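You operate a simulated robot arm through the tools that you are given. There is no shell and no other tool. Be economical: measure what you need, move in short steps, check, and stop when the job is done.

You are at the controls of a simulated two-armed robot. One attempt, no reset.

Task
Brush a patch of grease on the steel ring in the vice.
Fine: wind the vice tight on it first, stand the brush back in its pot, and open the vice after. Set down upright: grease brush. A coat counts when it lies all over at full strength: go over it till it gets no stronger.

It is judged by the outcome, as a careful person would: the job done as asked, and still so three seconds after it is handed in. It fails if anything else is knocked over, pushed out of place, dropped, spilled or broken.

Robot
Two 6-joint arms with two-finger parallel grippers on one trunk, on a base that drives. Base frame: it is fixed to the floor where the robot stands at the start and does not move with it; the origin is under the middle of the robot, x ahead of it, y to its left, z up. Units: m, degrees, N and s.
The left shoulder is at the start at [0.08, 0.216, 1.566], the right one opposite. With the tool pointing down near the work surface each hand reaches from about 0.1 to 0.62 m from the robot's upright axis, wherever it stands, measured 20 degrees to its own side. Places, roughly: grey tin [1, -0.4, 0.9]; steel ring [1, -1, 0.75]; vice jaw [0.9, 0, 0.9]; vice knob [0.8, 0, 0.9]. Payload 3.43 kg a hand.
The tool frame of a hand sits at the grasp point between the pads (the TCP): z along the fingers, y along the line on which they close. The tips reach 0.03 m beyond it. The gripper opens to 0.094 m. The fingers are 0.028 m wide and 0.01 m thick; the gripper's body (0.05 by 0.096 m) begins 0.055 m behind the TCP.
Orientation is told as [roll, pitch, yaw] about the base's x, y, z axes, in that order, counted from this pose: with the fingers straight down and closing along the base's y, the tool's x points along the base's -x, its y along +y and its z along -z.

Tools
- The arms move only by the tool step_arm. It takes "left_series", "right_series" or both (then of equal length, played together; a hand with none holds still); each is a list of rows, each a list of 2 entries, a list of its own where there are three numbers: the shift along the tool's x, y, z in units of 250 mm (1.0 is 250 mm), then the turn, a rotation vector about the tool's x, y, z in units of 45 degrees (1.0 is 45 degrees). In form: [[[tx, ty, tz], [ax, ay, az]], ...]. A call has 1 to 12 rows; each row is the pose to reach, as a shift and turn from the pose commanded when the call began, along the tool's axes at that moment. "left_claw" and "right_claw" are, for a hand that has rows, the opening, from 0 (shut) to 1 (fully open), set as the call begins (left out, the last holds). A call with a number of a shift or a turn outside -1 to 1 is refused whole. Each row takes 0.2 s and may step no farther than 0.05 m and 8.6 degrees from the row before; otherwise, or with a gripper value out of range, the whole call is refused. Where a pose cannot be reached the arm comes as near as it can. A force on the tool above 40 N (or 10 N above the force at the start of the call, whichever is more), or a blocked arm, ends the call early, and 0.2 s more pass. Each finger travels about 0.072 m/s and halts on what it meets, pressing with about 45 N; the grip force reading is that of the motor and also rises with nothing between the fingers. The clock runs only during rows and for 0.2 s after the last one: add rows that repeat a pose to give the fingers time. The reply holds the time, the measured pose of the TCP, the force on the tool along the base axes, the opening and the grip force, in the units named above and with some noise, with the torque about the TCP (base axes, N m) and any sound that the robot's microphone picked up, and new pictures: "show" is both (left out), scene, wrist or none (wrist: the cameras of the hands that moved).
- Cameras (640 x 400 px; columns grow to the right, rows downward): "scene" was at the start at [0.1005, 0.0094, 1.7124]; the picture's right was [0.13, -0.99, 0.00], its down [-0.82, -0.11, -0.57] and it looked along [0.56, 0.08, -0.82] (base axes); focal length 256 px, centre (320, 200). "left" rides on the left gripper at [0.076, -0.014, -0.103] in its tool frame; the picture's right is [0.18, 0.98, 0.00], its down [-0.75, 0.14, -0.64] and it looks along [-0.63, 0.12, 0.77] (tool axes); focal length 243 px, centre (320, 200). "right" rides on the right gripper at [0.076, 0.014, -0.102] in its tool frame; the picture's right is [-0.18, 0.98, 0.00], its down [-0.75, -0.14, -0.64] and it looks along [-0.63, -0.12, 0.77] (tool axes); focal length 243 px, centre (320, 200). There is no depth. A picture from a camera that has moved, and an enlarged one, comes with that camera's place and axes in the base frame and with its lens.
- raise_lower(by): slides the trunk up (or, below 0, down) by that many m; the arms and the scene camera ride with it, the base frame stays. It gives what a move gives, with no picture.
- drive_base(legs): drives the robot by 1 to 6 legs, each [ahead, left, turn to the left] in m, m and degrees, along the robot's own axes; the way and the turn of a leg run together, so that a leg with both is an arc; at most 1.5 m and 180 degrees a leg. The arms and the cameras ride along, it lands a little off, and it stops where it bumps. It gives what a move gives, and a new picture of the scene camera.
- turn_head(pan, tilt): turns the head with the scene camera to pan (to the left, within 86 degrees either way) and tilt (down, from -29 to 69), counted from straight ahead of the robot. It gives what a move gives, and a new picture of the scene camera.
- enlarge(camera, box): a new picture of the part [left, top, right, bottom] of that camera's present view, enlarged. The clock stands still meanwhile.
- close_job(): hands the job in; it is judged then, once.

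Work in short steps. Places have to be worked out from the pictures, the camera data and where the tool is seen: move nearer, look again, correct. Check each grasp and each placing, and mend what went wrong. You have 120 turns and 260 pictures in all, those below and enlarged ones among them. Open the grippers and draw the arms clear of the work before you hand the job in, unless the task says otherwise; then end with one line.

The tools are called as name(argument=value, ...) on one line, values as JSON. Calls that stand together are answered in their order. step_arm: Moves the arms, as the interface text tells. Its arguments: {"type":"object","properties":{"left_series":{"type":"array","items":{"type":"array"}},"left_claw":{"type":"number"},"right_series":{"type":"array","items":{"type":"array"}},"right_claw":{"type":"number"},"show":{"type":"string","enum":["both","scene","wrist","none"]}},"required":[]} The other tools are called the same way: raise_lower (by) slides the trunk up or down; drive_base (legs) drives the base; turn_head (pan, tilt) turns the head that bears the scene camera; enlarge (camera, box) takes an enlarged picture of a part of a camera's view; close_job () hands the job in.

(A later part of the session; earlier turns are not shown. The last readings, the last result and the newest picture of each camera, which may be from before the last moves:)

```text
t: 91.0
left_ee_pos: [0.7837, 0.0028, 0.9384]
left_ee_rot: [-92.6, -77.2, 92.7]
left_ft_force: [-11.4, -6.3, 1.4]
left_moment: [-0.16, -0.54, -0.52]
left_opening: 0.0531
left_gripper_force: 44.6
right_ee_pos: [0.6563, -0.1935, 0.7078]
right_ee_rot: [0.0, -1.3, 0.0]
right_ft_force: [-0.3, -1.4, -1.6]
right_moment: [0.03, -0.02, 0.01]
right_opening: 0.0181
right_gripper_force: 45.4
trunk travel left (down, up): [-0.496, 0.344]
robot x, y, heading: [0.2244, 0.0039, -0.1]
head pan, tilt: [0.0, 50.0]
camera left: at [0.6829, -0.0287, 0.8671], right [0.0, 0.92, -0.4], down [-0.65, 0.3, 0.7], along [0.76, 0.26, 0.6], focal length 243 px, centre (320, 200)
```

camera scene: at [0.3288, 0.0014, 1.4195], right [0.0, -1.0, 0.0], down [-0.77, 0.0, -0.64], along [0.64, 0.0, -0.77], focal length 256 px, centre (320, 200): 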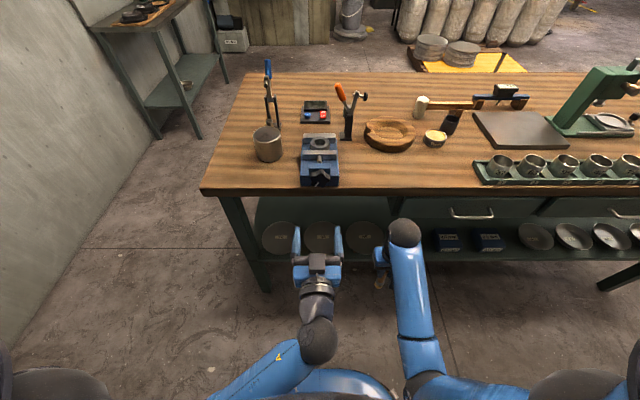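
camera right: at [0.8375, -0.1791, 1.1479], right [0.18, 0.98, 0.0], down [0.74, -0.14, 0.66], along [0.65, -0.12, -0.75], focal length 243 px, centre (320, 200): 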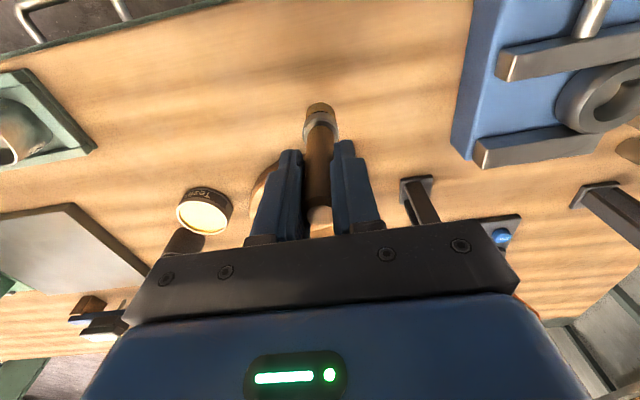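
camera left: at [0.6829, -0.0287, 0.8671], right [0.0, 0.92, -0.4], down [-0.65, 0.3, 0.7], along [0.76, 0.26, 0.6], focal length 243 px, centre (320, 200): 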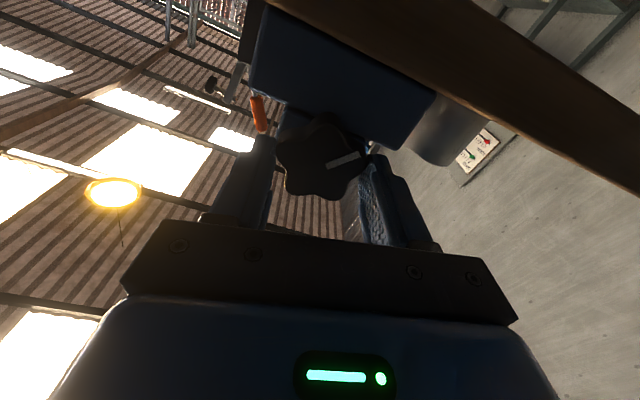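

The knob follows the hand at only 0.16 N m: there was slack left. I wind on.

step_arm(left_series=[[[0, 0, 0], [0, 0, 0.12]], [[0, 0, 0], [0, 0, 0.24]], [[0, 0, 0], [0, 0, 0.36]], [[0, 0, 0], [0, 0, 0.36]]], show="wrist")

step_arm(left_series=[[[0, 0, 0], [0, 0, 0.12]], [[0, 0, 0], [0, 0, 0.24]], [[0, 0, 0], [0, 0, 0.36]], [[0, 0, 0], [0, 0, 0.36]]], show="wrist")

enlarge(camera="scene", box=[290, 120, 350, 195])

```text
t: 92.0
left_ee_pos: [0.7833, 0.0021, 0.9395]
left_ee_rot: [98.5, -86.6, -98.3]
left_ft_force: [-10.5, -5.6, 3.7]
left_moment: [-0.82, 0.1, -0.42]
left_opening: 0.0532
left_gripper_force: 44.8
right_ee_pos: [0.6569, -0.193, 0.7074]
right_ee_rot: [-0.1, -1.3, 0.0]
right_ft_force: [-0.4, 1.3, -1.5]
right_moment: [-0.03, 0.01, 0.01]
right_opening: 0.0185
right_gripper_force: 44.7
trunk travel left (down, up): [-0.496, 0.344]
robot x, y, heading: [0.2218, -0.001, 0.0]
head pan, tilt: [0.0, 50.0]
camera left: at [0.6829, -0.0079, 0.8614], right [0.0, 0.99, -0.13], down [-0.65, 0.09, 0.75], along [0.76, 0.09, 0.64], focal length 243 px, centre (320, 200)
```

left: 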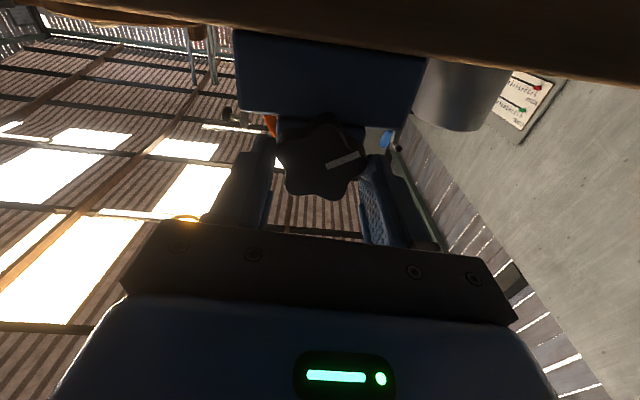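

```text
t: 93.0
left_ee_pos: [0.784, 0.0035, 0.9365]
left_ee_rot: [91.2, -70.4, -90.6]
left_ft_force: [-4.0, -5.2, -0.3]
left_moment: [-1.21, 0.02, -0.59]
left_opening: 0.0557
left_gripper_force: 45.7
right_ee_pos: [0.6572, -0.1937, 0.7061]
right_ee_rot: [0.0, -1.1, 0.0]
right_ft_force: [0.2, -0.1, -0.8]
right_moment: [-0.01, 0.04, 0.02]
right_opening: 0.0185
right_gripper_force: 44.9
trunk travel left (down, up): [-0.496, 0.344]
robot x, y, heading: [0.221, 0.0029, 0.2]
head pan, tilt: [0.0, 50.0]
camera left: at [0.6835, 0.0144, 0.8602], right [-0.01, 0.99, 0.16], down [-0.65, -0.12, 0.75], along [0.76, -0.1, 0.64], focal length 243 px, centre (320, 200)
```

left: 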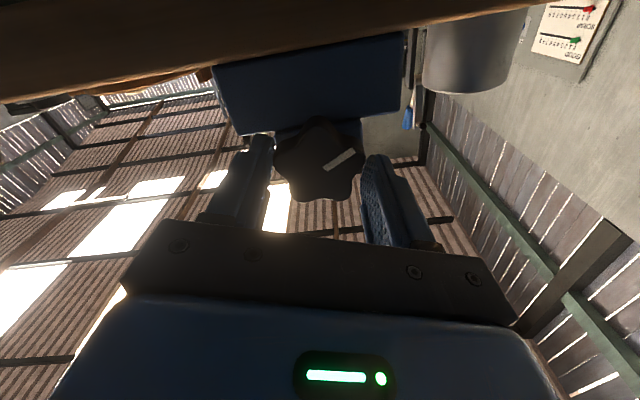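

```text
5.33 times, centred on (320, 158) of scene
camera zoom: at [0.3283, 0.0007, 1.4195], right [0.0, -1.0, 0.0], down [-0.77, 0.0, -0.64], along [0.64, 0.0, -0.77], focal length 1364 px, centre (320, 427)
```

zoom: 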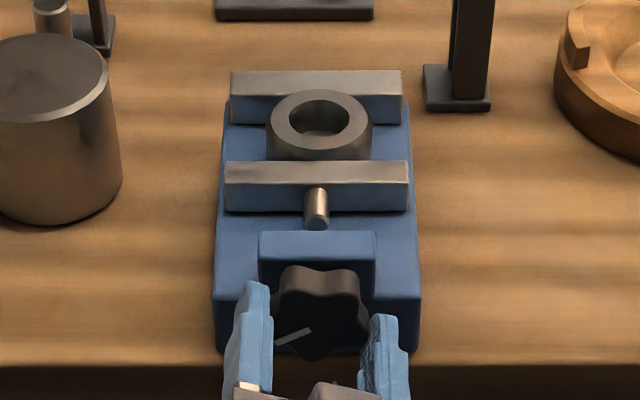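

Torque rose from 0.16 to 1.2 N m over 40° and then the pads cam over: firmly tight now. I release straight from here and compare the mark.

step_arm(left_series=[[[0, 0, 0], [0, 0, 0]], [[0, 0, 0], [0, 0, 0]]], left_claw=0.75, show="wrist")

enlarge(camera="scene", box=[290, 120, 350, 195])

```text
t: 93.6
left_ee_pos: [0.7847, 0.0032, 0.9368]
left_ee_rot: [91.2, -70.5, -90.8]
left_ft_force: [0.0, -0.7, -0.2]
left_moment: [0.03, -0.02, -0.01]
left_opening: 0.0704
left_gripper_force: 0.0
right_ee_pos: [0.6573, -0.1938, 0.7058]
right_ee_rot: [0.0, -1.2, 0.0]
right_ft_force: [-0.6, 0.2, -0.9]
right_moment: [-0.01, 0.01, -0.04]
right_opening: 0.0183
right_gripper_force: 45.0
trunk travel left (down, up): [-0.496, 0.344]
robot x, y, heading: [0.2231, 0.0004, -0.0]
head pan, tilt: [0.0, 50.0]
camera left: at [0.6838, 0.0149, 0.8602], right [-0.01, 0.99, 0.15], down [-0.65, -0.12, 0.75], along [0.76, -0.09, 0.64], focal length 243 px, centre (320, 200)
```

left: 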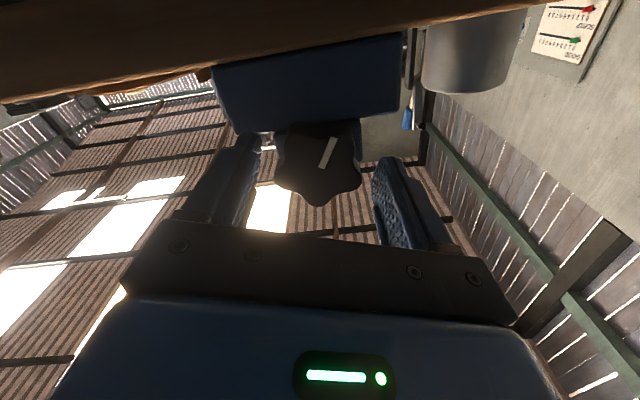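

```text
5.33 times, centred on (320, 158) of scene
camera zoom: at [0.3288, 0.0012, 1.4195], right [0.0, -1.0, 0.0], down [-0.77, 0.0, -0.64], along [0.64, 0.0, -0.77], focal length 1364 px, centre (320, 427)
```

zoom: 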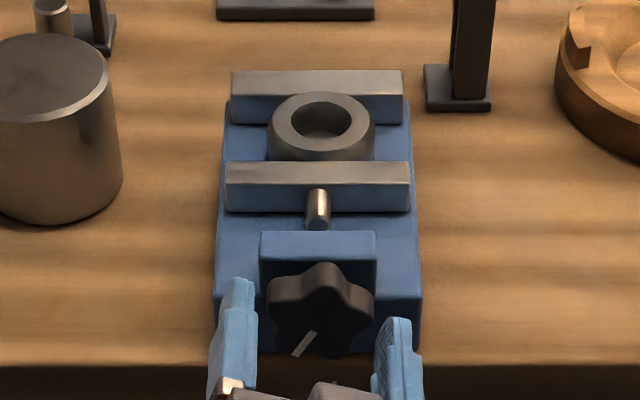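

The knob springs back when let go suddenly, losing preload. I'll regrip at the seated angle, wind up again, then ease back slowly until the torque just vanishes so friction keeps the preload.

step_arm(left_series=[[[0, 0, 0], [0, 0, -0.15]], [[0, 0, 0], [0, 0, -0.28]], [[0, 0, 0], [0, 0, -0.28]]], show="none")

step_arm(left_series=[[[0, 0, 0], [0, 0, 0]], [[0, 0, 0], [0, 0, 0]], [[0, 0, 0], [0, 0, 0]]], left_claw=0, show="none")

step_arm(left_series=[[[0, 0, 0], [0, 0, 0.12]], [[0, 0, 0], [0, 0, 0.24]], [[0, 0, 0], [0, 0, 0.36]], [[0, 0, 0], [0, 0, 0.5]], [[0, 0, 0], [0, 0, 0.5]]], show="wrist")

step_arm(left_series=[[[0, 0, 0], [0, 0, 0.1]], [[0, 0, 0], [0, 0, 0.2]], [[0, 0, 0], [0, 0, 0.2]]], show="wrist")

```text
t: 94.4
left_ee_pos: [0.786, 0.0041, 0.9367]
left_ee_rot: [93.1, -83.2, -92.8]
left_ft_force: [0.1, -1.1, -0.9]
left_moment: [0.0, 0.02, 0.04]
left_opening: 0.0705
left_gripper_force: 0.1
right_ee_pos: [0.6586, -0.1942, 0.705]
right_ee_rot: [-0.1, -1.2, 0.0]
right_ft_force: [-0.5, 0.1, -1.1]
right_moment: [-0.01, 0.02, 0.04]
right_opening: 0.0186
right_gripper_force: 45.0
trunk travel left (down, up): [-0.496, 0.344]
robot x, y, heading: [0.2239, 0.0024, -0.3]
head pan, tilt: [0.0, 50.0]
```

```text
t: 95.2
left_ee_pos: [0.7862, 0.0035, 0.9367]
left_ee_rot: [93.1, -83.1, -92.6]
left_ft_force: [-0.6, -3.3, -1.2]
left_moment: [0.03, -0.07, -0.49]
left_opening: 0.0543
left_gripper_force: 45.0
right_ee_pos: [0.6574, -0.194, 0.7057]
right_ee_rot: [0.0, -1.1, 0.0]
right_ft_force: [0.2, -0.2, -0.8]
right_moment: [0.0, 0.01, -0.02]
right_opening: 0.0184
right_gripper_force: 45.1
trunk travel left (down, up): [-0.496, 0.344]
robot x, y, heading: [0.2225, 0.0034, 0.1]
head pan, tilt: [0.0, 50.0]
```

```text
t: 96.4
left_ee_pos: [0.7848, 0.003, 0.9372]
left_ee_rot: [90.8, -60.6, -90.4]
left_ft_force: [3.6, -5.4, 1.3]
left_moment: [-0.46, 0.03, -0.88]
left_opening: 0.0533
left_gripper_force: 45.2
right_ee_pos: [0.6584, -0.1936, 0.7056]
right_ee_rot: [0.0, -1.1, 0.1]
right_ft_force: [-0.6, 0.1, -0.7]
right_moment: [-0.01, 0.0, 0.01]
right_opening: 0.0184
right_gripper_force: 45.2
trunk travel left (down, up): [-0.496, 0.344]
robot x, y, heading: [0.223, 0.0044, 0.1]
head pan, tilt: [0.0, 50.0]
camera left: at [0.6841, 0.0273, 0.8639], right [-0.01, 0.95, 0.32], down [-0.65, -0.25, 0.72], along [0.76, -0.2, 0.61], focal length 243 px, centre (320, 200)
```

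left: 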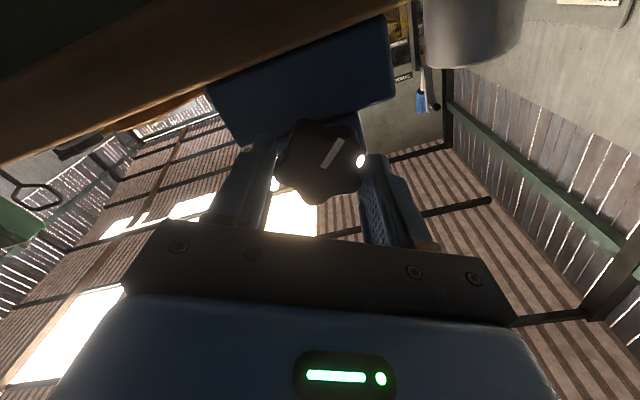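

```text
t: 97.2
left_ee_pos: [0.7844, 0.003, 0.9369]
left_ee_rot: [90.6, -51.6, -90.1]
left_ft_force: [0.7, -5.7, -0.4]
left_moment: [-0.83, -0.23, -1.02]
left_opening: 0.0532
left_gripper_force: 45.0
right_ee_pos: [0.6567, -0.1936, 0.7062]
right_ee_rot: [0.0, -1.0, 0.0]
right_ft_force: [0.1, 0.2, -1.0]
right_moment: [-0.01, -0.02, 0.01]
right_opening: 0.0184
right_gripper_force: 45.0
trunk travel left (down, up): [-0.496, 0.344]
robot x, y, heading: [0.2216, 0.0026, -0.0]
head pan, tilt: [0.0, 50.0]
camera left: at [0.6839, 0.0385, 0.8689], right [-0.01, 0.88, 0.47], down [-0.64, -0.36, 0.67], along [0.76, -0.3, 0.57], focal length 243 px, centre (320, 200)
```

left: 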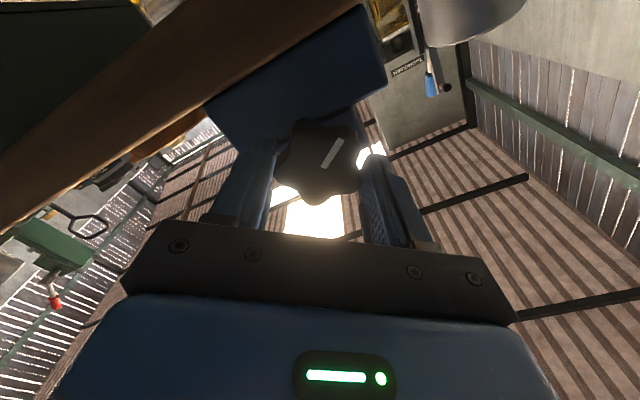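

Still seated (0.053 m) at 0.83 N m. A bit more, watching for slip.

step_arm(left_series=[[[0, 0, 0], [0, 0, 0.08]], [[0, 0, 0], [0, 0, 0.15]], [[0, 0, 0], [0, 0, 0.15]]], show="none")

step_arm(left_series=[[[0, 0, 0], [0, 0, 0.08]], [[0, 0, 0], [0, 0, 0.15]], [[0, 0, 0], [0, 0, 0.15]]], show="wrist")

```text
t: 98.0
left_ee_pos: [0.7857, 0.0044, 0.937]
left_ee_rot: [90.4, -44.9, -90.1]
left_ft_force: [-2.2, -5.7, -2.1]
left_moment: [-1.76, 0.51, -0.18]
left_opening: 0.0537
left_gripper_force: 44.5
right_ee_pos: [0.6588, -0.1946, 0.7055]
right_ee_rot: [0.0, -1.1, -0.1]
right_ft_force: [0.2, 0.0, -0.3]
right_moment: [0.01, -0.01, 0.0]
right_opening: 0.0189
right_gripper_force: 44.9
trunk travel left (down, up): [-0.496, 0.344]
robot x, y, heading: [0.2238, 0.0019, -0.1]
head pan, tilt: [0.0, 50.0]
```

```text
t: 98.8
left_ee_pos: [0.7846, 0.0044, 0.9378]
left_ee_rot: [90.5, -38.2, -89.9]
left_ft_force: [-2.3, -3.9, -3.3]
left_moment: [-1.32, 0.22, -0.46]
left_opening: 0.055
left_gripper_force: 45.5
right_ee_pos: [0.6577, -0.1932, 0.7061]
right_ee_rot: [0.0, -1.1, -0.2]
right_ft_force: [-0.4, -0.1, -0.4]
right_moment: [0.02, 0.03, 0.03]
right_opening: 0.0185
right_gripper_force: 44.4
trunk travel left (down, up): [-0.496, 0.344]
robot x, y, heading: [0.22, -0.0035, 0.0]
head pan, tilt: [0.0, 50.0]
camera left: at [0.6839, 0.0539, 0.8791], right [-0.01, 0.75, 0.66], down [-0.64, -0.51, 0.57], along [0.77, -0.42, 0.49], focal length 243 px, centre (320, 200)
```

left: 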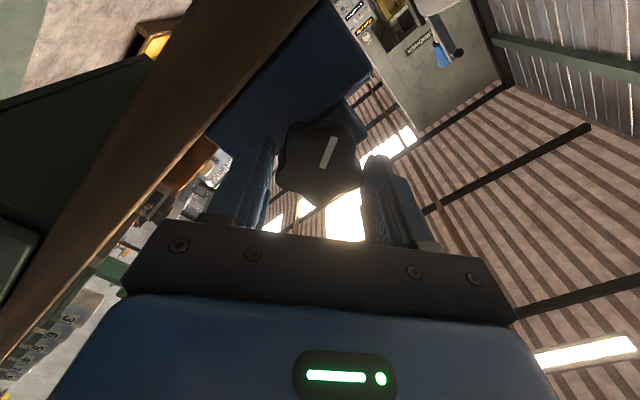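

Peak 1.76 N m reached. Now I ease back slowly toward zero torque.

step_arm(left_series=[[[0, 0, 0], [0, 0, -0.06]], [[0, 0, 0], [0, 0, -0.12]], [[0, 0, 0], [0, 0, -0.18]], [[0, 0, 0], [0, 0, -0.18]]], show="none")

step_arm(left_series=[[[0, 0, 0], [0, 0, -0.06]], [[0, 0, 0], [0, 0, -0.12]], [[0, 0, 0], [0, 0, -0.18]], [[0, 0, 0], [0, 0, -0.18]]], show="wrist")

```text
t: 99.8
left_ee_pos: [0.7855, 0.0038, 0.9369]
left_ee_rot: [90.7, -46.2, -90.1]
left_ft_force: [1.8, -5.6, 1.2]
left_moment: [-0.65, 1.02, 0.24]
left_opening: 0.055
left_gripper_force: 45.3
right_ee_pos: [0.6562, -0.1945, 0.7056]
right_ee_rot: [0.0, -1.0, -0.1]
right_ft_force: [-0.1, 0.1, -1.0]
right_moment: [0.02, -0.01, -0.01]
right_opening: 0.0185
right_gripper_force: 44.8
trunk travel left (down, up): [-0.496, 0.344]
robot x, y, heading: [0.2198, -0.0004, -0.1]
head pan, tilt: [0.0, 50.0]
```

```text
t: 100.8
left_ee_pos: [0.7853, 0.0037, 0.9364]
left_ee_rot: [90.6, -54.3, -90.2]
left_ft_force: [3.9, -5.8, -1.1]
left_moment: [-0.34, -0.1, -0.23]
left_opening: 0.0547
left_gripper_force: 45.6
right_ee_pos: [0.6578, -0.1939, 0.706]
right_ee_rot: [0.0, -1.1, -0.1]
right_ft_force: [-0.4, -0.6, -2.0]
right_moment: [0.02, 0.0, -0.05]
right_opening: 0.0186
right_gripper_force: 44.9
trunk travel left (down, up): [-0.496, 0.344]
robot x, y, heading: [0.2242, 0.0023, -0.1]
head pan, tilt: [0.0, 50.0]
camera left: at [0.6841, 0.0356, 0.8668], right [-0.01, 0.91, 0.42], down [-0.64, -0.33, 0.69], along [0.76, -0.27, 0.59], focal length 243 px, centre (320, 200)
```

left: 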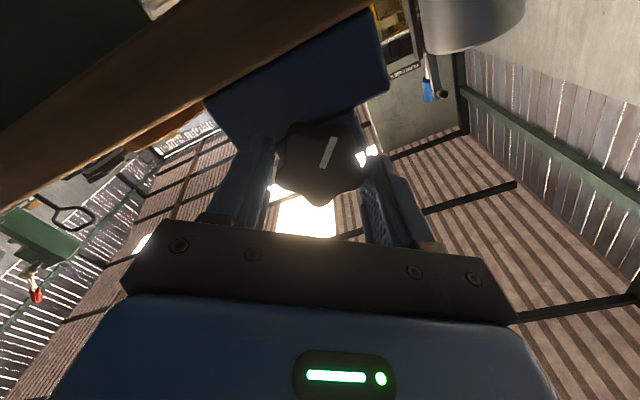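

step_arm(left_series=[[[0, 0, 0], [0, 0, -0.06]], [[0, 0, 0], [0, 0, -0.12]], [[0, 0, 0], [0, 0, -0.17]], [[0, 0, 0], [0, 0, -0.17]]], show="none")

step_arm(left_series=[[[0, 0, 0], [0, 0, -0.04]], [[0, 0, 0], [0, 0, -0.08]], [[0, 0, 0], [0, 0, -0.08]]], show="none")

```text
t: 101.8
left_ee_pos: [0.7861, 0.0036, 0.9357]
left_ee_rot: [90.8, -61.9, -90.4]
left_ft_force: [-1.3, -7.3, 0.0]
left_moment: [-0.03, 0.98, -0.24]
left_opening: 0.0548
left_gripper_force: 44.7
right_ee_pos: [0.6576, -0.1947, 0.7071]
right_ee_rot: [0.0, -1.0, 0.0]
right_ft_force: [0.4, 0.6, -0.9]
right_moment: [-0.03, 0.0, 0.01]
right_opening: 0.0185
right_gripper_force: 44.6
trunk travel left (down, up): [-0.496, 0.344]
robot x, y, heading: [0.2221, 0.0002, -0.0]
head pan, tilt: [0.0, 50.0]
```

```text
t: 102.6
left_ee_pos: [0.7858, 0.0034, 0.9359]
left_ee_rot: [90.9, -65.6, -90.5]
left_ft_force: [-5.9, -7.8, -3.5]
left_moment: [0.02, 0.32, -0.44]
left_opening: 0.0551
left_gripper_force: 45.1
right_ee_pos: [0.6577, -0.1943, 0.7048]
right_ee_rot: [0.0, -1.3, 0.0]
right_ft_force: [0.2, -0.4, -1.0]
right_moment: [0.01, 0.02, 0.0]
right_opening: 0.0183
right_gripper_force: 45.2
trunk travel left (down, up): [-0.496, 0.344]
robot x, y, heading: [0.2197, 0.0008, -0.2]
head pan, tilt: [0.0, 50.0]
```

Torque is at zero. I nudge back up the last few degrees, then open and back off, keeping the knob undisturbed.

step_arm(left_series=[[[0, 0, 0], [0, 0, 0.05]], [[0, 0, 0], [0, 0, 0.08]], [[0, 0, 0], [0, 0, 0.08]]], show="none")

step_arm(left_series=[[[0, 0, 0], [0, 0, 0]], [[0, 0, 0], [0, 0, 0]], [[0, 0, -0.1], [0, 0, 0]], [[0, 0, -0.25], [0, 0, 0]], [[0, 0, -0.4], [0, 0, 0]], [[0, 0, -0.4], [0, 0, 0]]], left_claw=0.75, show="none")

enlarge(camera="scene", box=[290, 120, 350, 195])

```text
t: 103.4
left_ee_pos: [0.7842, 0.0029, 0.937]
left_ee_rot: [90.8, -61.9, -90.4]
left_ft_force: [-3.1, -5.8, -2.9]
left_moment: [-0.03, 0.46, -0.88]
left_opening: 0.0552
left_gripper_force: 45.4
right_ee_pos: [0.6575, -0.1943, 0.7065]
right_ee_rot: [0.0, -1.1, 0.1]
right_ft_force: [-0.8, 0.6, -0.1]
right_moment: [0.04, 0.05, -0.03]
right_opening: 0.0183
right_gripper_force: 44.6
trunk travel left (down, up): [-0.496, 0.344]
robot x, y, heading: [0.2216, 0.0002, -0.3]
head pan, tilt: [0.0, 50.0]
```

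```text
t: 104.8
left_ee_pos: [0.6847, 0.003, 0.9357]
left_ee_rot: [90.7, -62.0, -90.3]
left_ft_force: [0.6, -0.9, -0.5]
left_moment: [0.01, 0.01, 0.0]
left_opening: 0.0708
left_gripper_force: 0.1
right_ee_pos: [0.658, -0.1928, 0.7075]
right_ee_rot: [0.0, -1.1, 0.0]
right_ft_force: [0.3, 0.2, -0.9]
right_moment: [0.0, 0.01, -0.04]
right_opening: 0.0185
right_gripper_force: 45.1
trunk travel left (down, up): [-0.496, 0.344]
robot x, y, heading: [0.2221, 0.0013, -0.2]
head pan, tilt: [0.0, 50.0]
```

```text
5.33 times, centred on (320, 158) of scene
camera zoom: at [0.3294, 0.0012, 1.4194], right [0.0, -1.0, 0.0], down [-0.77, 0.0, -0.64], along [0.64, 0.0, -0.77], focal length 1364 px, centre (320, 427)
```

zoom: 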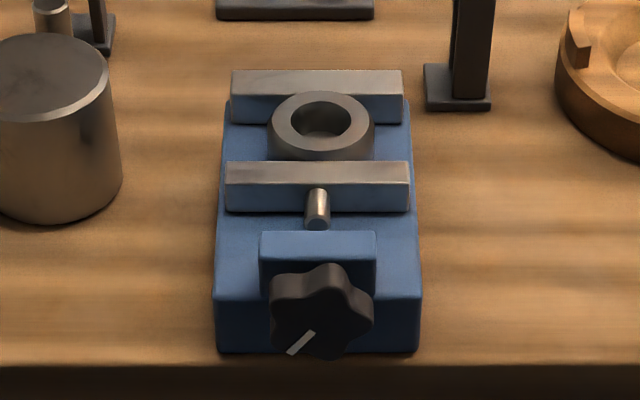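

The mark sits a few degrees further on and stays: preload kept. Recomputing, the brush tip is ~0.103 m below the TCP, so I need TCP ≥1.075 to clear the ring. I park the left arm back and left, raise the trunk fully, and drive to stand farther back and to the left for more height.

step_arm(left_series=[[[0, 0, -0.15], [0, 0, -0.15]], [[0, 0, -0.3], [0, 0, -0.3]], [[0, 0.1, -0.42], [0, 0, -0.45]], [[0, 0.25, -0.5], [0, 0, -0.6]], [[0.1, 0.4, -0.55], [0, 0, -0.62]], [[0.2, 0.55, -0.55], [0, 0, -0.62]], [[0.3, 0.7, -0.55], [0, 0, -0.62]]], show="none")

raise_lower(by=0.344)

drive_base(legs=[[0, 0.1, 0], [0.16, 0, 0]])

```text
t: 106.4
left_ee_pos: [0.5522, 0.1864, 0.9036]
left_ee_rot: [-177.5, -89.4, 177.7]
left_ft_force: [0.1, -0.3, -0.4]
left_moment: [0.03, 0.02, -0.05]
left_opening: 0.0706
left_gripper_force: 0.0
left hand out of reach, approached as far as the arm can: row 4, 5, 6, 7
right_ee_pos: [0.6558, -0.1932, 0.7063]
right_ee_rot: [0.0, -1.3, -0.1]
right_ft_force: [-0.2, 1.0, 0.0]
right_moment: [-0.01, 0.01, 0.01]
right_opening: 0.0181
right_gripper_force: 45.0
trunk travel left (down, up): [-0.496, 0.344]
robot x, y, heading: [0.2236, 0.0022, 0.1]
head pan, tilt: [0.0, 50.0]
```

```text
t: 109.7
left_ee_pos: [0.553, 0.1864, 1.2469]
left_ee_rot: [169.3, -89.5, -168.9]
left_ft_force: [0.3, -0.7, -0.1]
left_moment: [-0.02, 0.03, -0.01]
left_opening: 0.0706
left_gripper_force: 0.0
right_ee_pos: [0.6577, -0.193, 1.0499]
right_ee_rot: [0.0, -1.1, -0.1]
right_ft_force: [-0.7, 0.5, 0.0]
right_moment: [0.0, -0.02, 0.02]
right_opening: 0.0185
right_gripper_force: 45.2
trunk travel left (down, up): [-0.84, 0.0]
robot x, y, heading: [0.2208, 0.0006, 0.0]
head pan, tilt: [0.0, 50.0]
```

```text
t: 111.9
left_ee_pos: [0.7124, 0.2923, 1.2474]
left_ee_rot: [-176.8, -89.3, 177.2]
left_ft_force: [-0.6, 0.8, -0.1]
left_moment: [0.04, 0.03, -0.01]
left_opening: 0.0706
left_gripper_force: 0.2
right_ee_pos: [0.8173, -0.0881, 1.0521]
right_ee_rot: [-0.2, -1.3, 0.1]
right_ft_force: [-0.2, -0.2, -0.2]
right_moment: [-0.02, 0.0, 0.01]
right_opening: 0.0187
right_gripper_force: 44.8
trunk travel left (down, up): [-0.84, 0.0]
robot x, y, heading: [0.3852, 0.1037, 0.5]
head pan, tilt: [0.0, 50.0]
camera scene: at [0.4859, 0.1076, 1.7639], right [0.0, -1.0, 0.0], down [-0.76, 0.0, -0.65], along [0.65, 0.0, -0.76], focal length 256 px, centre (320, 200)
```

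scene: 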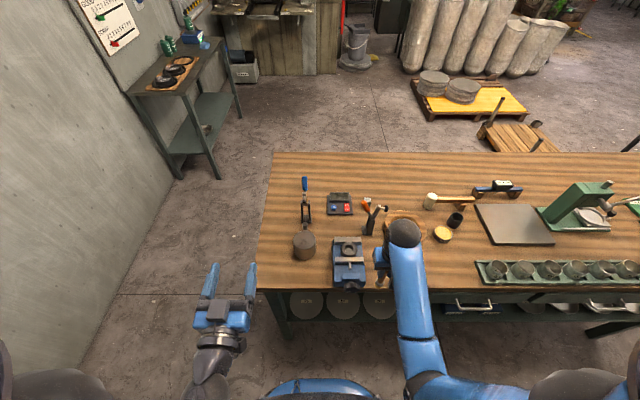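

I extend the right hand forward beside the vice (y≈-0.09), gaining height first.

step_arm(right_series=[[[-0.1, 0, -0.04], [0, 0, 0]], [[-0.2, 0, -0.1], [0, 0, 0]], [[-0.32, 0, -0.15], [0, 0, 0]], [[-0.44, 0, -0.18], [0, 0, 0]], [[-0.54, 0, -0.18], [0, 0, 0]], [[-0.54, 0, -0.18], [0, 0, 0]]], show="wrist")

enlarge(camera="scene", box=[300, 200, 440, 300])

```text
t: 113.3
left_ee_pos: [0.7154, 0.2896, 1.2472]
left_ee_rot: [171.1, -89.5, -170.6]
left_ft_force: [-0.5, 0.3, 0.4]
left_moment: [0.0, 0.01, -0.02]
left_opening: 0.0704
left_gripper_force: 0.2
right_ee_pos: [0.9553, -0.089, 1.0976]
right_ee_rot: [0.1, -1.2, 0.0]
right_ft_force: [0.5, 0.0, -0.5]
right_moment: [0.03, -0.01, 0.07]
right_opening: 0.0187
right_gripper_force: 45.1
right hand out of reach, approached as far as the arm can: row 1, 2, 3, 4
trunk travel left (down, up): [-0.84, 0.0]
robot x, y, heading: [0.3859, 0.1007, 0.1]
head pan, tilt: [0.0, 50.0]
camera right: at [0.8783, -0.0747, 1.1995], right [0.18, 0.98, 0.0], down [0.74, -0.14, 0.66], along [0.65, -0.12, -0.75], focal length 243 px, centre (320, 200)
```

right: 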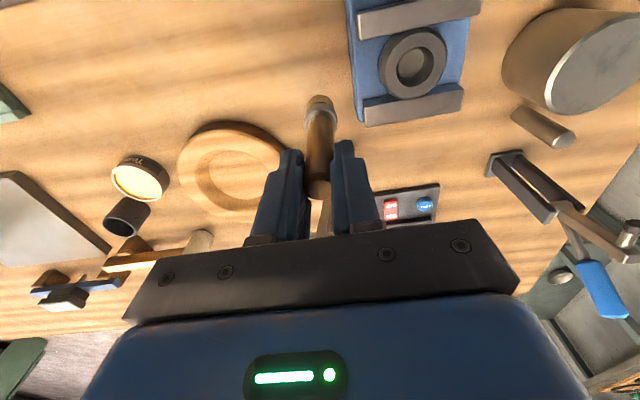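

```text
4.00 times, centred on (370, 250) of scene
camera zoom: at [0.4903, 0.1042, 1.7635], right [0.0, -1.0, 0.0], down [-0.77, 0.0, -0.64], along [0.64, 0.0, -0.77], focal length 1023 px, centre (120, 0)
```

zoom: 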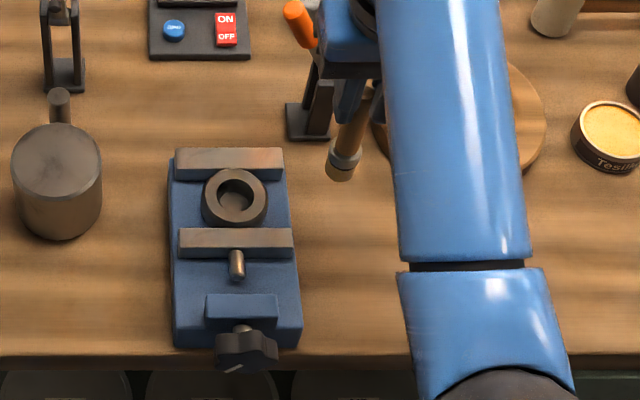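

Height is now ample (tip ~0.97–0.99). Ring centre measures (0.944, 0.000) in both cameras. I move the tip over the near-right part of the ring's face, staying high.

step_arm(right_series=[[[0.01, 0.1, 0], [0, 0, 0]], [[0.02, 0.2, 0], [0, 0, 0]], [[0.02, 0.262, 0], [0, 0, 0]], [[0.02, 0.262, 0], [0, 0, 0]]], show="wrist")

enlarge(camera="right", box=[260, 40, 420, 150])

enlarge(camera="scene", box=[310, 220, 400, 290])

```text
t: 114.3
left_ee_pos: [0.717, 0.2881, 1.2466]
left_ee_rot: [165.4, -89.5, -165.0]
left_ft_force: [0.4, -0.1, 0.4]
left_moment: [0.02, 0.01, 0.03]
left_opening: 0.0706
left_gripper_force: 0.0
right_ee_pos: [0.9497, -0.0264, 1.0978]
right_ee_rot: [0.0, -1.0, 0.1]
right_ft_force: [-0.5, 0.3, 0.2]
right_moment: [-0.03, 0.01, 0.03]
right_opening: 0.0184
right_gripper_force: 45.0
trunk travel left (down, up): [-0.84, 0.0]
robot x, y, heading: [0.386, 0.0994, 0.0]
head pan, tilt: [0.0, 50.0]
camera right: at [0.873, -0.0109, 1.199], right [0.18, 0.98, 0.0], down [0.74, -0.14, 0.66], along [0.65, -0.12, -0.75], focal length 243 px, centre (320, 200)
```

right: 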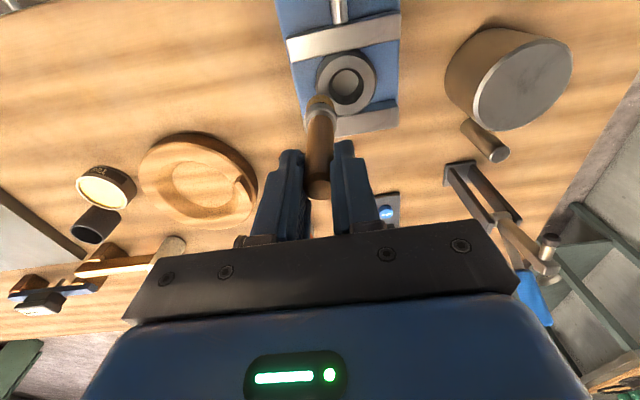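

```text
3.64 times, centred on (340, 95) of right
camera zoom: at [0.873, -0.0109, 1.199], right [0.18, 0.98, 0.0], down [0.74, -0.14, 0.66], along [0.65, -0.12, -0.75], focal length 882 px, centre (247, 582)
```

zoom: 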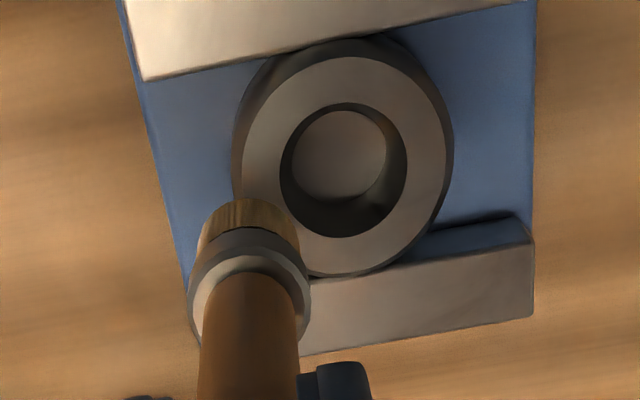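

```text
5.71 times, centred on (355, 255) of scene
camera zoom: at [0.4918, 0.103, 1.7634], right [0.0, -1.0, 0.0], down [-0.77, 0.0, -0.64], along [0.64, 0.0, -0.77], focal length 1462 px, centre (120, -114)
```

zoom: 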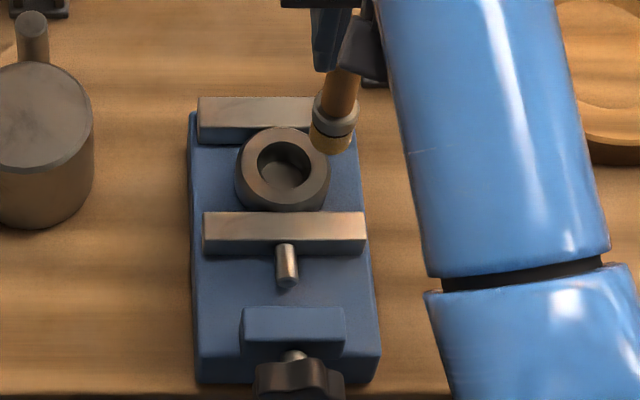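

The tip will land about 28 mm right of the ring's centre; I shift 6 mm inward and descend in small steps until contact is felt.

step_arm(right_series=[[[0, 0.024, 0], [0, 0, 0]], [[0, 0.024, 0.05], [0, 0, 0]], [[0, 0.024, 0.09], [0, 0, 0]], [[0, 0.024, 0.11], [0, 0, 0]], [[0, 0.024, 0.11], [0, 0, 0]]], show="none")

step_arm(right_series=[[[0, 0, 0.015], [0, 0, 0]], [[0, 0, 0.03], [0, 0, 0]], [[0, 0, 0.03], [0, 0, 0]]], show="wrist")

```text
t: 115.6
left_ee_pos: [0.7133, 0.2907, 1.2474]
left_ee_rot: [171.3, -89.3, -170.9]
left_ft_force: [0.0, 0.5, -0.6]
left_moment: [0.04, -0.02, -0.02]
left_opening: 0.0704
left_gripper_force: 0.1
right_ee_pos: [0.9505, -0.0189, 1.0772]
right_ee_rot: [0.0, -1.6, -0.1]
right_ft_force: [-8.4, -0.9, 20.6]
right_moment: [0.01, 1.21, -0.03]
right_opening: 0.0186
right_gripper_force: 44.8
trunk travel left (down, up): [-0.84, 0.0]
robot x, y, heading: [0.3891, 0.102, 0.1]
head pan, tilt: [0.0, 50.0]
stopped in row 5 (right hand): the force on the tool passed its limit at 40 N (the readings are from after the stop); the commanded pose is now the measured one
```

```text
t: 116.2
left_ee_pos: [0.7125, 0.2894, 1.248]
left_ee_rot: [171.4, -89.4, -171.1]
left_ft_force: [0.1, -0.3, 0.6]
left_moment: [-0.01, 0.0, 0.01]
left_opening: 0.0706
left_gripper_force: 0.0
right_ee_pos: [0.9533, -0.0193, 1.076]
right_ee_rot: [0.1, -2.4, -0.1]
right_ft_force: [-7.7, -0.1, 24.8]
right_moment: [-0.06, 1.23, -0.02]
right_opening: 0.0188
right_gripper_force: 44.8
trunk travel left (down, up): [-0.84, 0.0]
robot x, y, heading: [0.3827, 0.103, 0.3]
head pan, tilt: [0.0, 50.0]
stopped in row 2 (right hand): the force on the tool passed its limit at 42 N (the readings are from after the stop); the commanded pose is now the measured one
camera right: at [0.8741, -0.005, 1.1757], right [0.18, 0.98, 0.01], down [0.73, -0.14, 0.67], along [0.66, -0.12, -0.74], focal length 243 px, centre (320, 200)
```

right: 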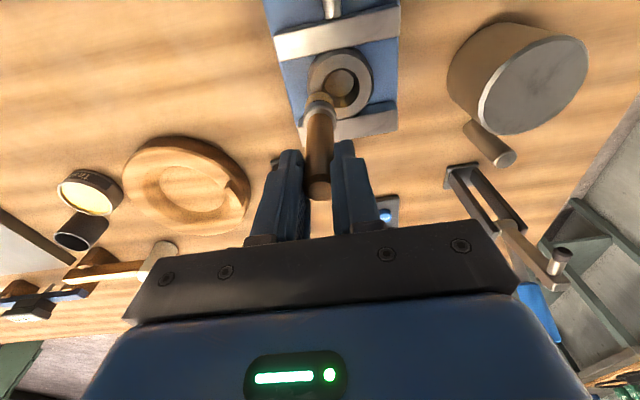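

Contact is at TCP z≈1.08, pressing 25 N: too hard. I ease up 3 mm and read the force.

step_arm(right_series=[[[0, 0, -0.012], [0, 0, 0]], [[0, 0, -0.012], [0, 0, 0]]], show="none")

enlarge(camera="right", box=[260, 40, 420, 150])

enlarge(camera="scene", box=[310, 220, 400, 290])

```text
t: 116.8
left_ee_pos: [0.7148, 0.2889, 1.2462]
left_ee_rot: [170.7, -89.4, -170.3]
left_ft_force: [-0.2, -0.2, 0.2]
left_moment: [-0.01, 0.0, 0.01]
left_opening: 0.0707
left_gripper_force: 0.1
right_ee_pos: [0.9547, -0.0195, 1.0756]
right_ee_rot: [0.1, -2.4, -0.1]
right_ft_force: [0.7, -1.3, 9.5]
right_moment: [-0.03, -0.01, -0.02]
right_opening: 0.0185
right_gripper_force: 44.9
trunk travel left (down, up): [-0.84, 0.0]
robot x, y, heading: [0.3829, 0.1025, 0.1]
head pan, tilt: [0.0, 50.0]
```

```text
3.64 times, centred on (340, 95) of right
camera zoom: at [0.8752, -0.005, 1.1758], right [0.18, 0.98, 0.01], down [0.73, -0.14, 0.67], along [0.66, -0.12, -0.74], focal length 882 px, centre (247, 582)
```

zoom: 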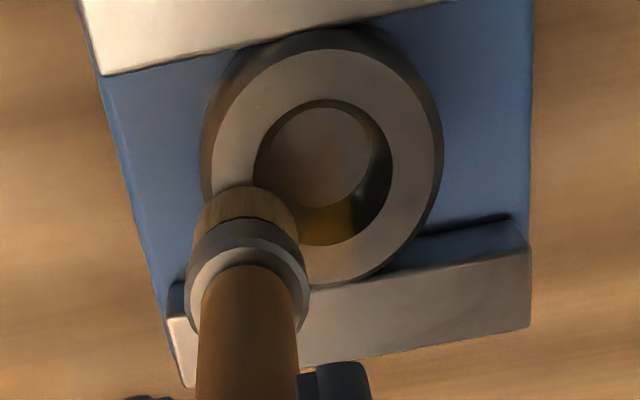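

```text
5.71 times, centred on (355, 255) of scene
camera zoom: at [0.4892, 0.1039, 1.7634], right [0.0, -1.0, 0.0], down [-0.77, 0.0, -0.64], along [0.64, 0.0, -0.77], focal length 1462 px, centre (120, -114)
```

zoom: 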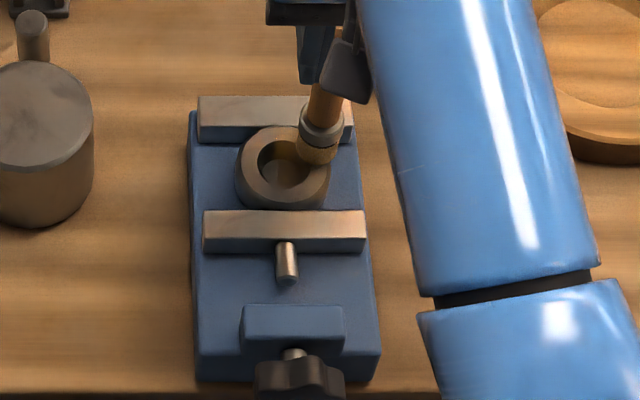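

About 9.5 N with the tip on the ring's face at its far-right. I sweep a first part of a circle round the ring, keeping the height steady, and check.

step_arm(right_series=[[[-0.019, 0.014, 0.001], [0, 0, 0]], [[-0.038, 0.027, 0.002], [0, 0, 0]], [[-0.056, 0.07, 0.002], [0, 0, 0]], [[-0.052, 0.116, 0.002], [0, 0, 0]], [[-0.024, 0.154, 0.001], [0, 0, 0]]], show="none")

enlarge(camera="right", box=[260, 40, 420, 150])

enlarge(camera="scene", box=[310, 220, 400, 290])

```text
t: 118.0
left_ee_pos: [0.7155, 0.2888, 1.2468]
left_ee_rot: [169.3, -89.3, -168.9]
left_ft_force: [0.7, -0.6, -1.2]
left_moment: [0.02, 0.02, 0.02]
left_opening: 0.0705
left_gripper_force: 0.0
right_ee_pos: [0.9616, 0.0203, 1.0762]
right_ee_rot: [0.1, -2.3, 0.0]
right_ft_force: [1.4, -1.5, 6.6]
right_moment: [-0.25, -0.15, 0.03]
right_opening: 0.0182
right_gripper_force: 45.1
trunk travel left (down, up): [-0.84, 0.0]
robot x, y, heading: [0.3917, 0.1018, -0.0]
head pan, tilt: [0.0, 50.0]
```

```text
3.64 times, centred on (340, 95) of right
camera zoom: at [0.8821, 0.0333, 1.1758], right [0.18, 0.98, 0.01], down [0.73, -0.14, 0.67], along [0.66, -0.12, -0.74], focal length 882 px, centre (247, 582)
```

zoom: 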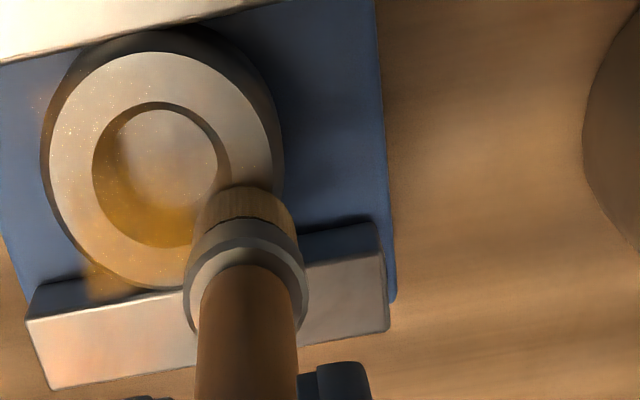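

```text
5.71 times, centred on (355, 255) of scene
camera zoom: at [0.49, 0.1038, 1.7635], right [0.0, -1.0, 0.0], down [-0.77, 0.0, -0.64], along [0.64, 0.0, -0.77], focal length 1462 px, centre (120, -114)
```

zoom: 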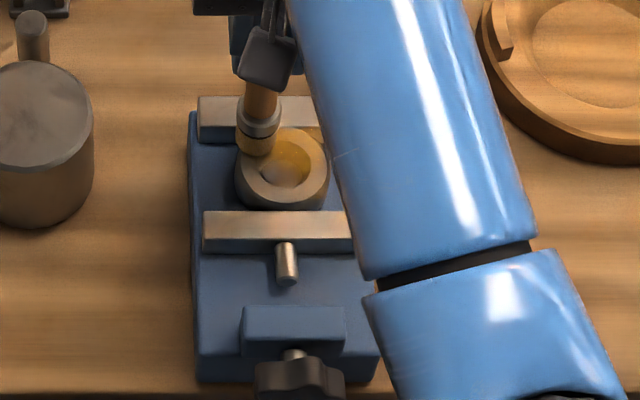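

Grease shows (amber) and the ring holds still at ~7 N. I complete the circle.

step_arm(right_series=[[[0.043, 0.019, -0.002], [0, 0, 0]], [[0.089, 0.014, -0.004], [0, 0, 0]], [[0.127, -0.013, -0.005], [0, 0, 0]], [[0.146, -0.056, -0.006], [0, 0, 0]], [[0.141, -0.102, -0.006], [0, 0, 0]], [[0.114, -0.14, -0.005], [0, 0, 0]], [[0.071, -0.159, -0.003], [0, 0, 0]], [[0.024, -0.154, -0.001], [0, 0, 0]], [[-0.013, -0.127, 0, 0]], [[-0.032, -0.084, 0.001], [0, 0, 0]], [[-0.027, -0.038, 0.001], [0, 0, 0]], [[0, 0, 0], [0, 0, 0]]], show="none")

```text
refused: a row must be a list of 2 entries
```

Fixing a malformed row and repeating the sweep.

step_arm(right_series=[[[0.043, 0.019, -0.002], [0, 0, 0]], [[0.089, 0.014, -0.004], [0, 0, 0]], [[0.127, -0.013, -0.005], [0, 0, 0]], [[0.146, -0.056, -0.006], [0, 0, 0]], [[0.141, -0.102, -0.006], [0, 0, 0]], [[0.114, -0.14, -0.005], [0, 0, 0]], [[0.071, -0.159, -0.003], [0, 0, 0]], [[0.024, -0.154, -0.001], [0, 0, 0]], [[-0.013, -0.127, 0], [0, 0, 0]], [[-0.032, -0.084, 0.001], [0, 0, 0]], [[-0.027, -0.038, 0.001], [0, 0, 0]], [[0, 0, 0], [0, 0, 0]]], show="none")

enlarge(camera="right", box=[240, 40, 400, 150])

enlarge(camera="scene", box=[310, 220, 400, 290])

```text
t: 120.6
left_ee_pos: [0.7149, 0.289, 1.2472]
left_ee_rot: [169.9, -89.5, -169.5]
left_ft_force: [0.6, 0.4, 0.2]
left_moment: [0.02, 0.0, -0.03]
left_opening: 0.0705
left_gripper_force: 0.1
right_ee_pos: [0.9604, 0.0192, 1.0762]
right_ee_rot: [0.1, -2.2, 0.0]
right_ft_force: [1.4, -1.0, 5.2]
right_moment: [-0.17, -0.21, 0.0]
right_opening: 0.0186
right_gripper_force: 45.1
trunk travel left (down, up): [-0.84, 0.0]
robot x, y, heading: [0.3812, 0.1018, 0.1]
head pan, tilt: [0.0, 50.0]
```

```text
3.64 times, centred on (320, 95) of right
camera zoom: at [0.8819, 0.0336, 1.1758], right [0.18, 0.98, 0.01], down [0.73, -0.14, 0.67], along [0.66, -0.12, -0.74], focal length 882 px, centre (320, 582)
```

zoom: 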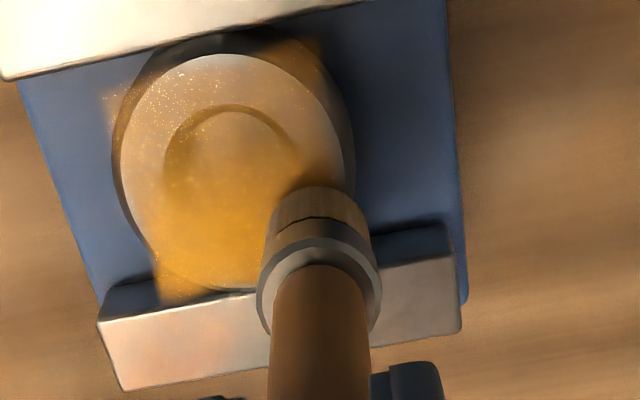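

```text
5.71 times, centred on (355, 255) of scene
camera zoom: at [0.4902, 0.1039, 1.7635], right [0.0, -1.0, 0.0], down [-0.77, 0.0, -0.64], along [0.64, 0.0, -0.77], focal length 1462 px, centre (120, -114)
```

zoom: 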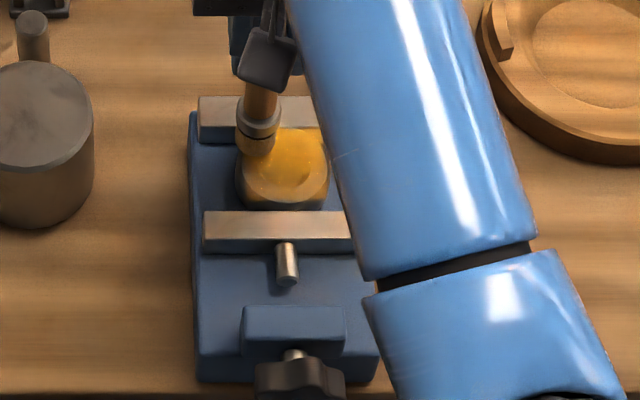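

The coat is a square patch over the ring's face, now weaker at the near side and corners. I run a square pass round its perimeter so the corners get it too.

step_arm(right_series=[[[-0.023, 0.01, 0.002], [0, 0, 0]], [[0.017, 0.01, 0.001], [0, 0, 0]], [[0.057, 0.01, -0.001], [0, 0, 0]], [[0.1, 0.01, -0.002], [0, 0, 0]], [[0.137, 0.01, -0.004], [0, 0, 0]], [[0.137, -0.03, -0.004], [0, 0, 0]], [[0.137, -0.07, -0.004], [0, 0, 0]], [[0.137, -0.11, -0.004], [0, 0, 0]], [[0.137, -0.15, -0.004], [0, 0, 0]], [[0.1, -0.15, -0.002], [0, 0, 0]], [[0.057, -0.15, -0.001], [0, 0, 0]], [[0.017, -0.15, 0.001], [0, 0, 0]]], show="none")

enlarge(camera="right", box=[260, 20, 420, 150])

enlarge(camera="scene", box=[310, 220, 400, 290])

```text
t: 123.2
left_ee_pos: [0.7118, 0.2892, 1.2477]
left_ee_rot: [172.9, -89.5, -172.6]
left_ft_force: [0.2, 0.6, -0.1]
left_moment: [0.02, -0.01, -0.01]
left_opening: 0.0704
left_gripper_force: 0.0
right_ee_pos: [0.9552, -0.0202, 1.0761]
right_ee_rot: [0.1, -2.4, -0.2]
right_ft_force: [-4.5, -0.7, 13.5]
right_moment: [-0.16, 0.61, 0.02]
right_opening: 0.0186
right_gripper_force: 45.0
trunk travel left (down, up): [-0.84, 0.0]
robot x, y, heading: [0.3849, 0.1055, -0.1]
head pan, tilt: [0.0, 50.0]
```

```text
3.08 times, centred on (340, 85) of right
camera zoom: at [0.8763, -0.0049, 1.1756], right [0.19, 0.98, 0.01], down [0.73, -0.14, 0.67], along [0.66, -0.12, -0.74], focal length 746 px, centre (258, 554)
```

zoom: 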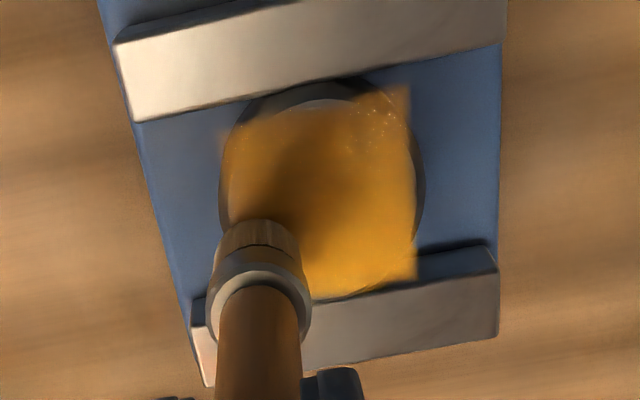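

```text
5.71 times, centred on (355, 255) of scene
camera zoom: at [0.4873, 0.1041, 1.7637], right [0.0, -1.0, 0.0], down [-0.76, 0.0, -0.64], along [0.64, 0.0, -0.76], focal length 1462 px, centre (120, -114)
```

zoom: 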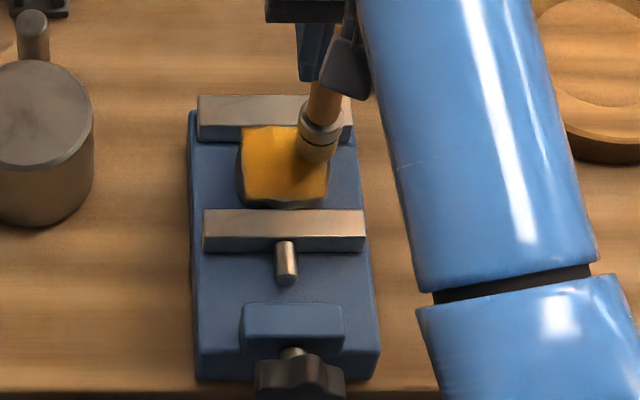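

The square patch is nearly even; its near-left corner is a touch paler. I go over the whole again, reaching further to the near edge.

step_arm(right_series=[[[-0.04, 0, 0], [0, 0, 0]], [[-0.048, 0.08, 0], [0, 0, 0]], [[-0.04, 0.16, 0], [0, 0, 0]], [[0.04, 0.164, -0.004], [0, 0, 0]], [[0.128, 0.164, -0.007], [0, 0, 0]], [[0.136, 0.108, -0.008], [0, 0, 0]], [[0.136, 0.052, -0.008], [0, 0, 0]], [[0.128, -0.004, -0.007], [0, 0, 0]], [[0.084, 0.024, -0.006], [0, 0, 0]], [[0.096, 0.08, -0.006], [0, 0, 0]], [[0.072, 0.136, -0.005], [0, 0, 0]], [[0, 0.128, -0.002], [0, 0, 0]]], show="none")

enlarge(camera="right", box=[220, 20, 380, 150])

enlarge(camera="scene", box=[310, 220, 400, 290])

```text
t: 125.8
left_ee_pos: [0.7161, 0.2892, 1.2466]
left_ee_rot: [168.9, -89.5, -168.7]
left_ft_force: [0.1, 0.0, -0.2]
left_moment: [0.04, -0.02, 0.01]
left_opening: 0.0704
left_gripper_force: 0.0
right_ee_pos: [0.9566, 0.0135, 1.0747]
right_ee_rot: [0.0, -2.2, 0.1]
right_ft_force: [-1.9, -0.2, 6.1]
right_moment: [0.06, 0.32, 0.0]
right_opening: 0.0184
right_gripper_force: 45.3
trunk travel left (down, up): [-0.84, 0.0]
robot x, y, heading: [0.3826, 0.1066, 0.2]
head pan, tilt: [0.0, 50.0]
```

```text
3.08 times, centred on (300, 85) of right
camera zoom: at [0.8788, 0.0268, 1.1757], right [0.18, 0.98, 0.01], down [0.73, -0.14, 0.67], along [0.66, -0.12, -0.74], focal length 746 px, centre (382, 554)
```

zoom: 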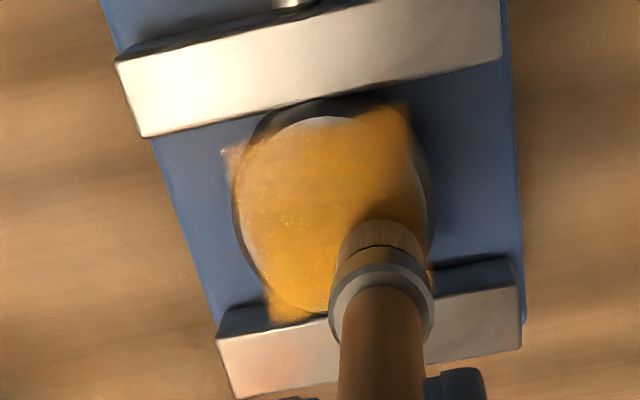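

```text
5.71 times, centred on (355, 255) of scene
camera zoom: at [0.4913, 0.1039, 1.7635], right [0.0, -1.0, 0.0], down [-0.77, 0.0, -0.64], along [0.64, 0.0, -0.77], focal length 1462 px, centre (120, -114)
```

zoom: 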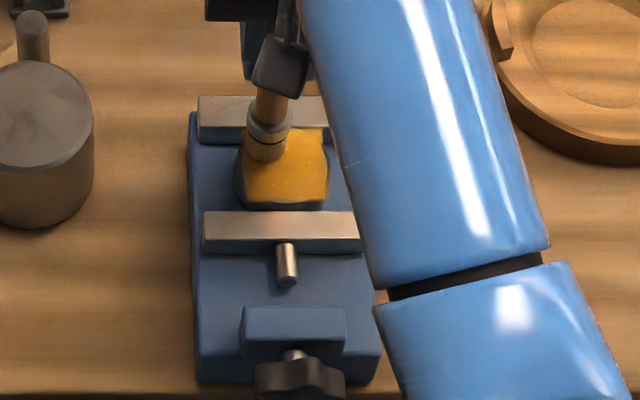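

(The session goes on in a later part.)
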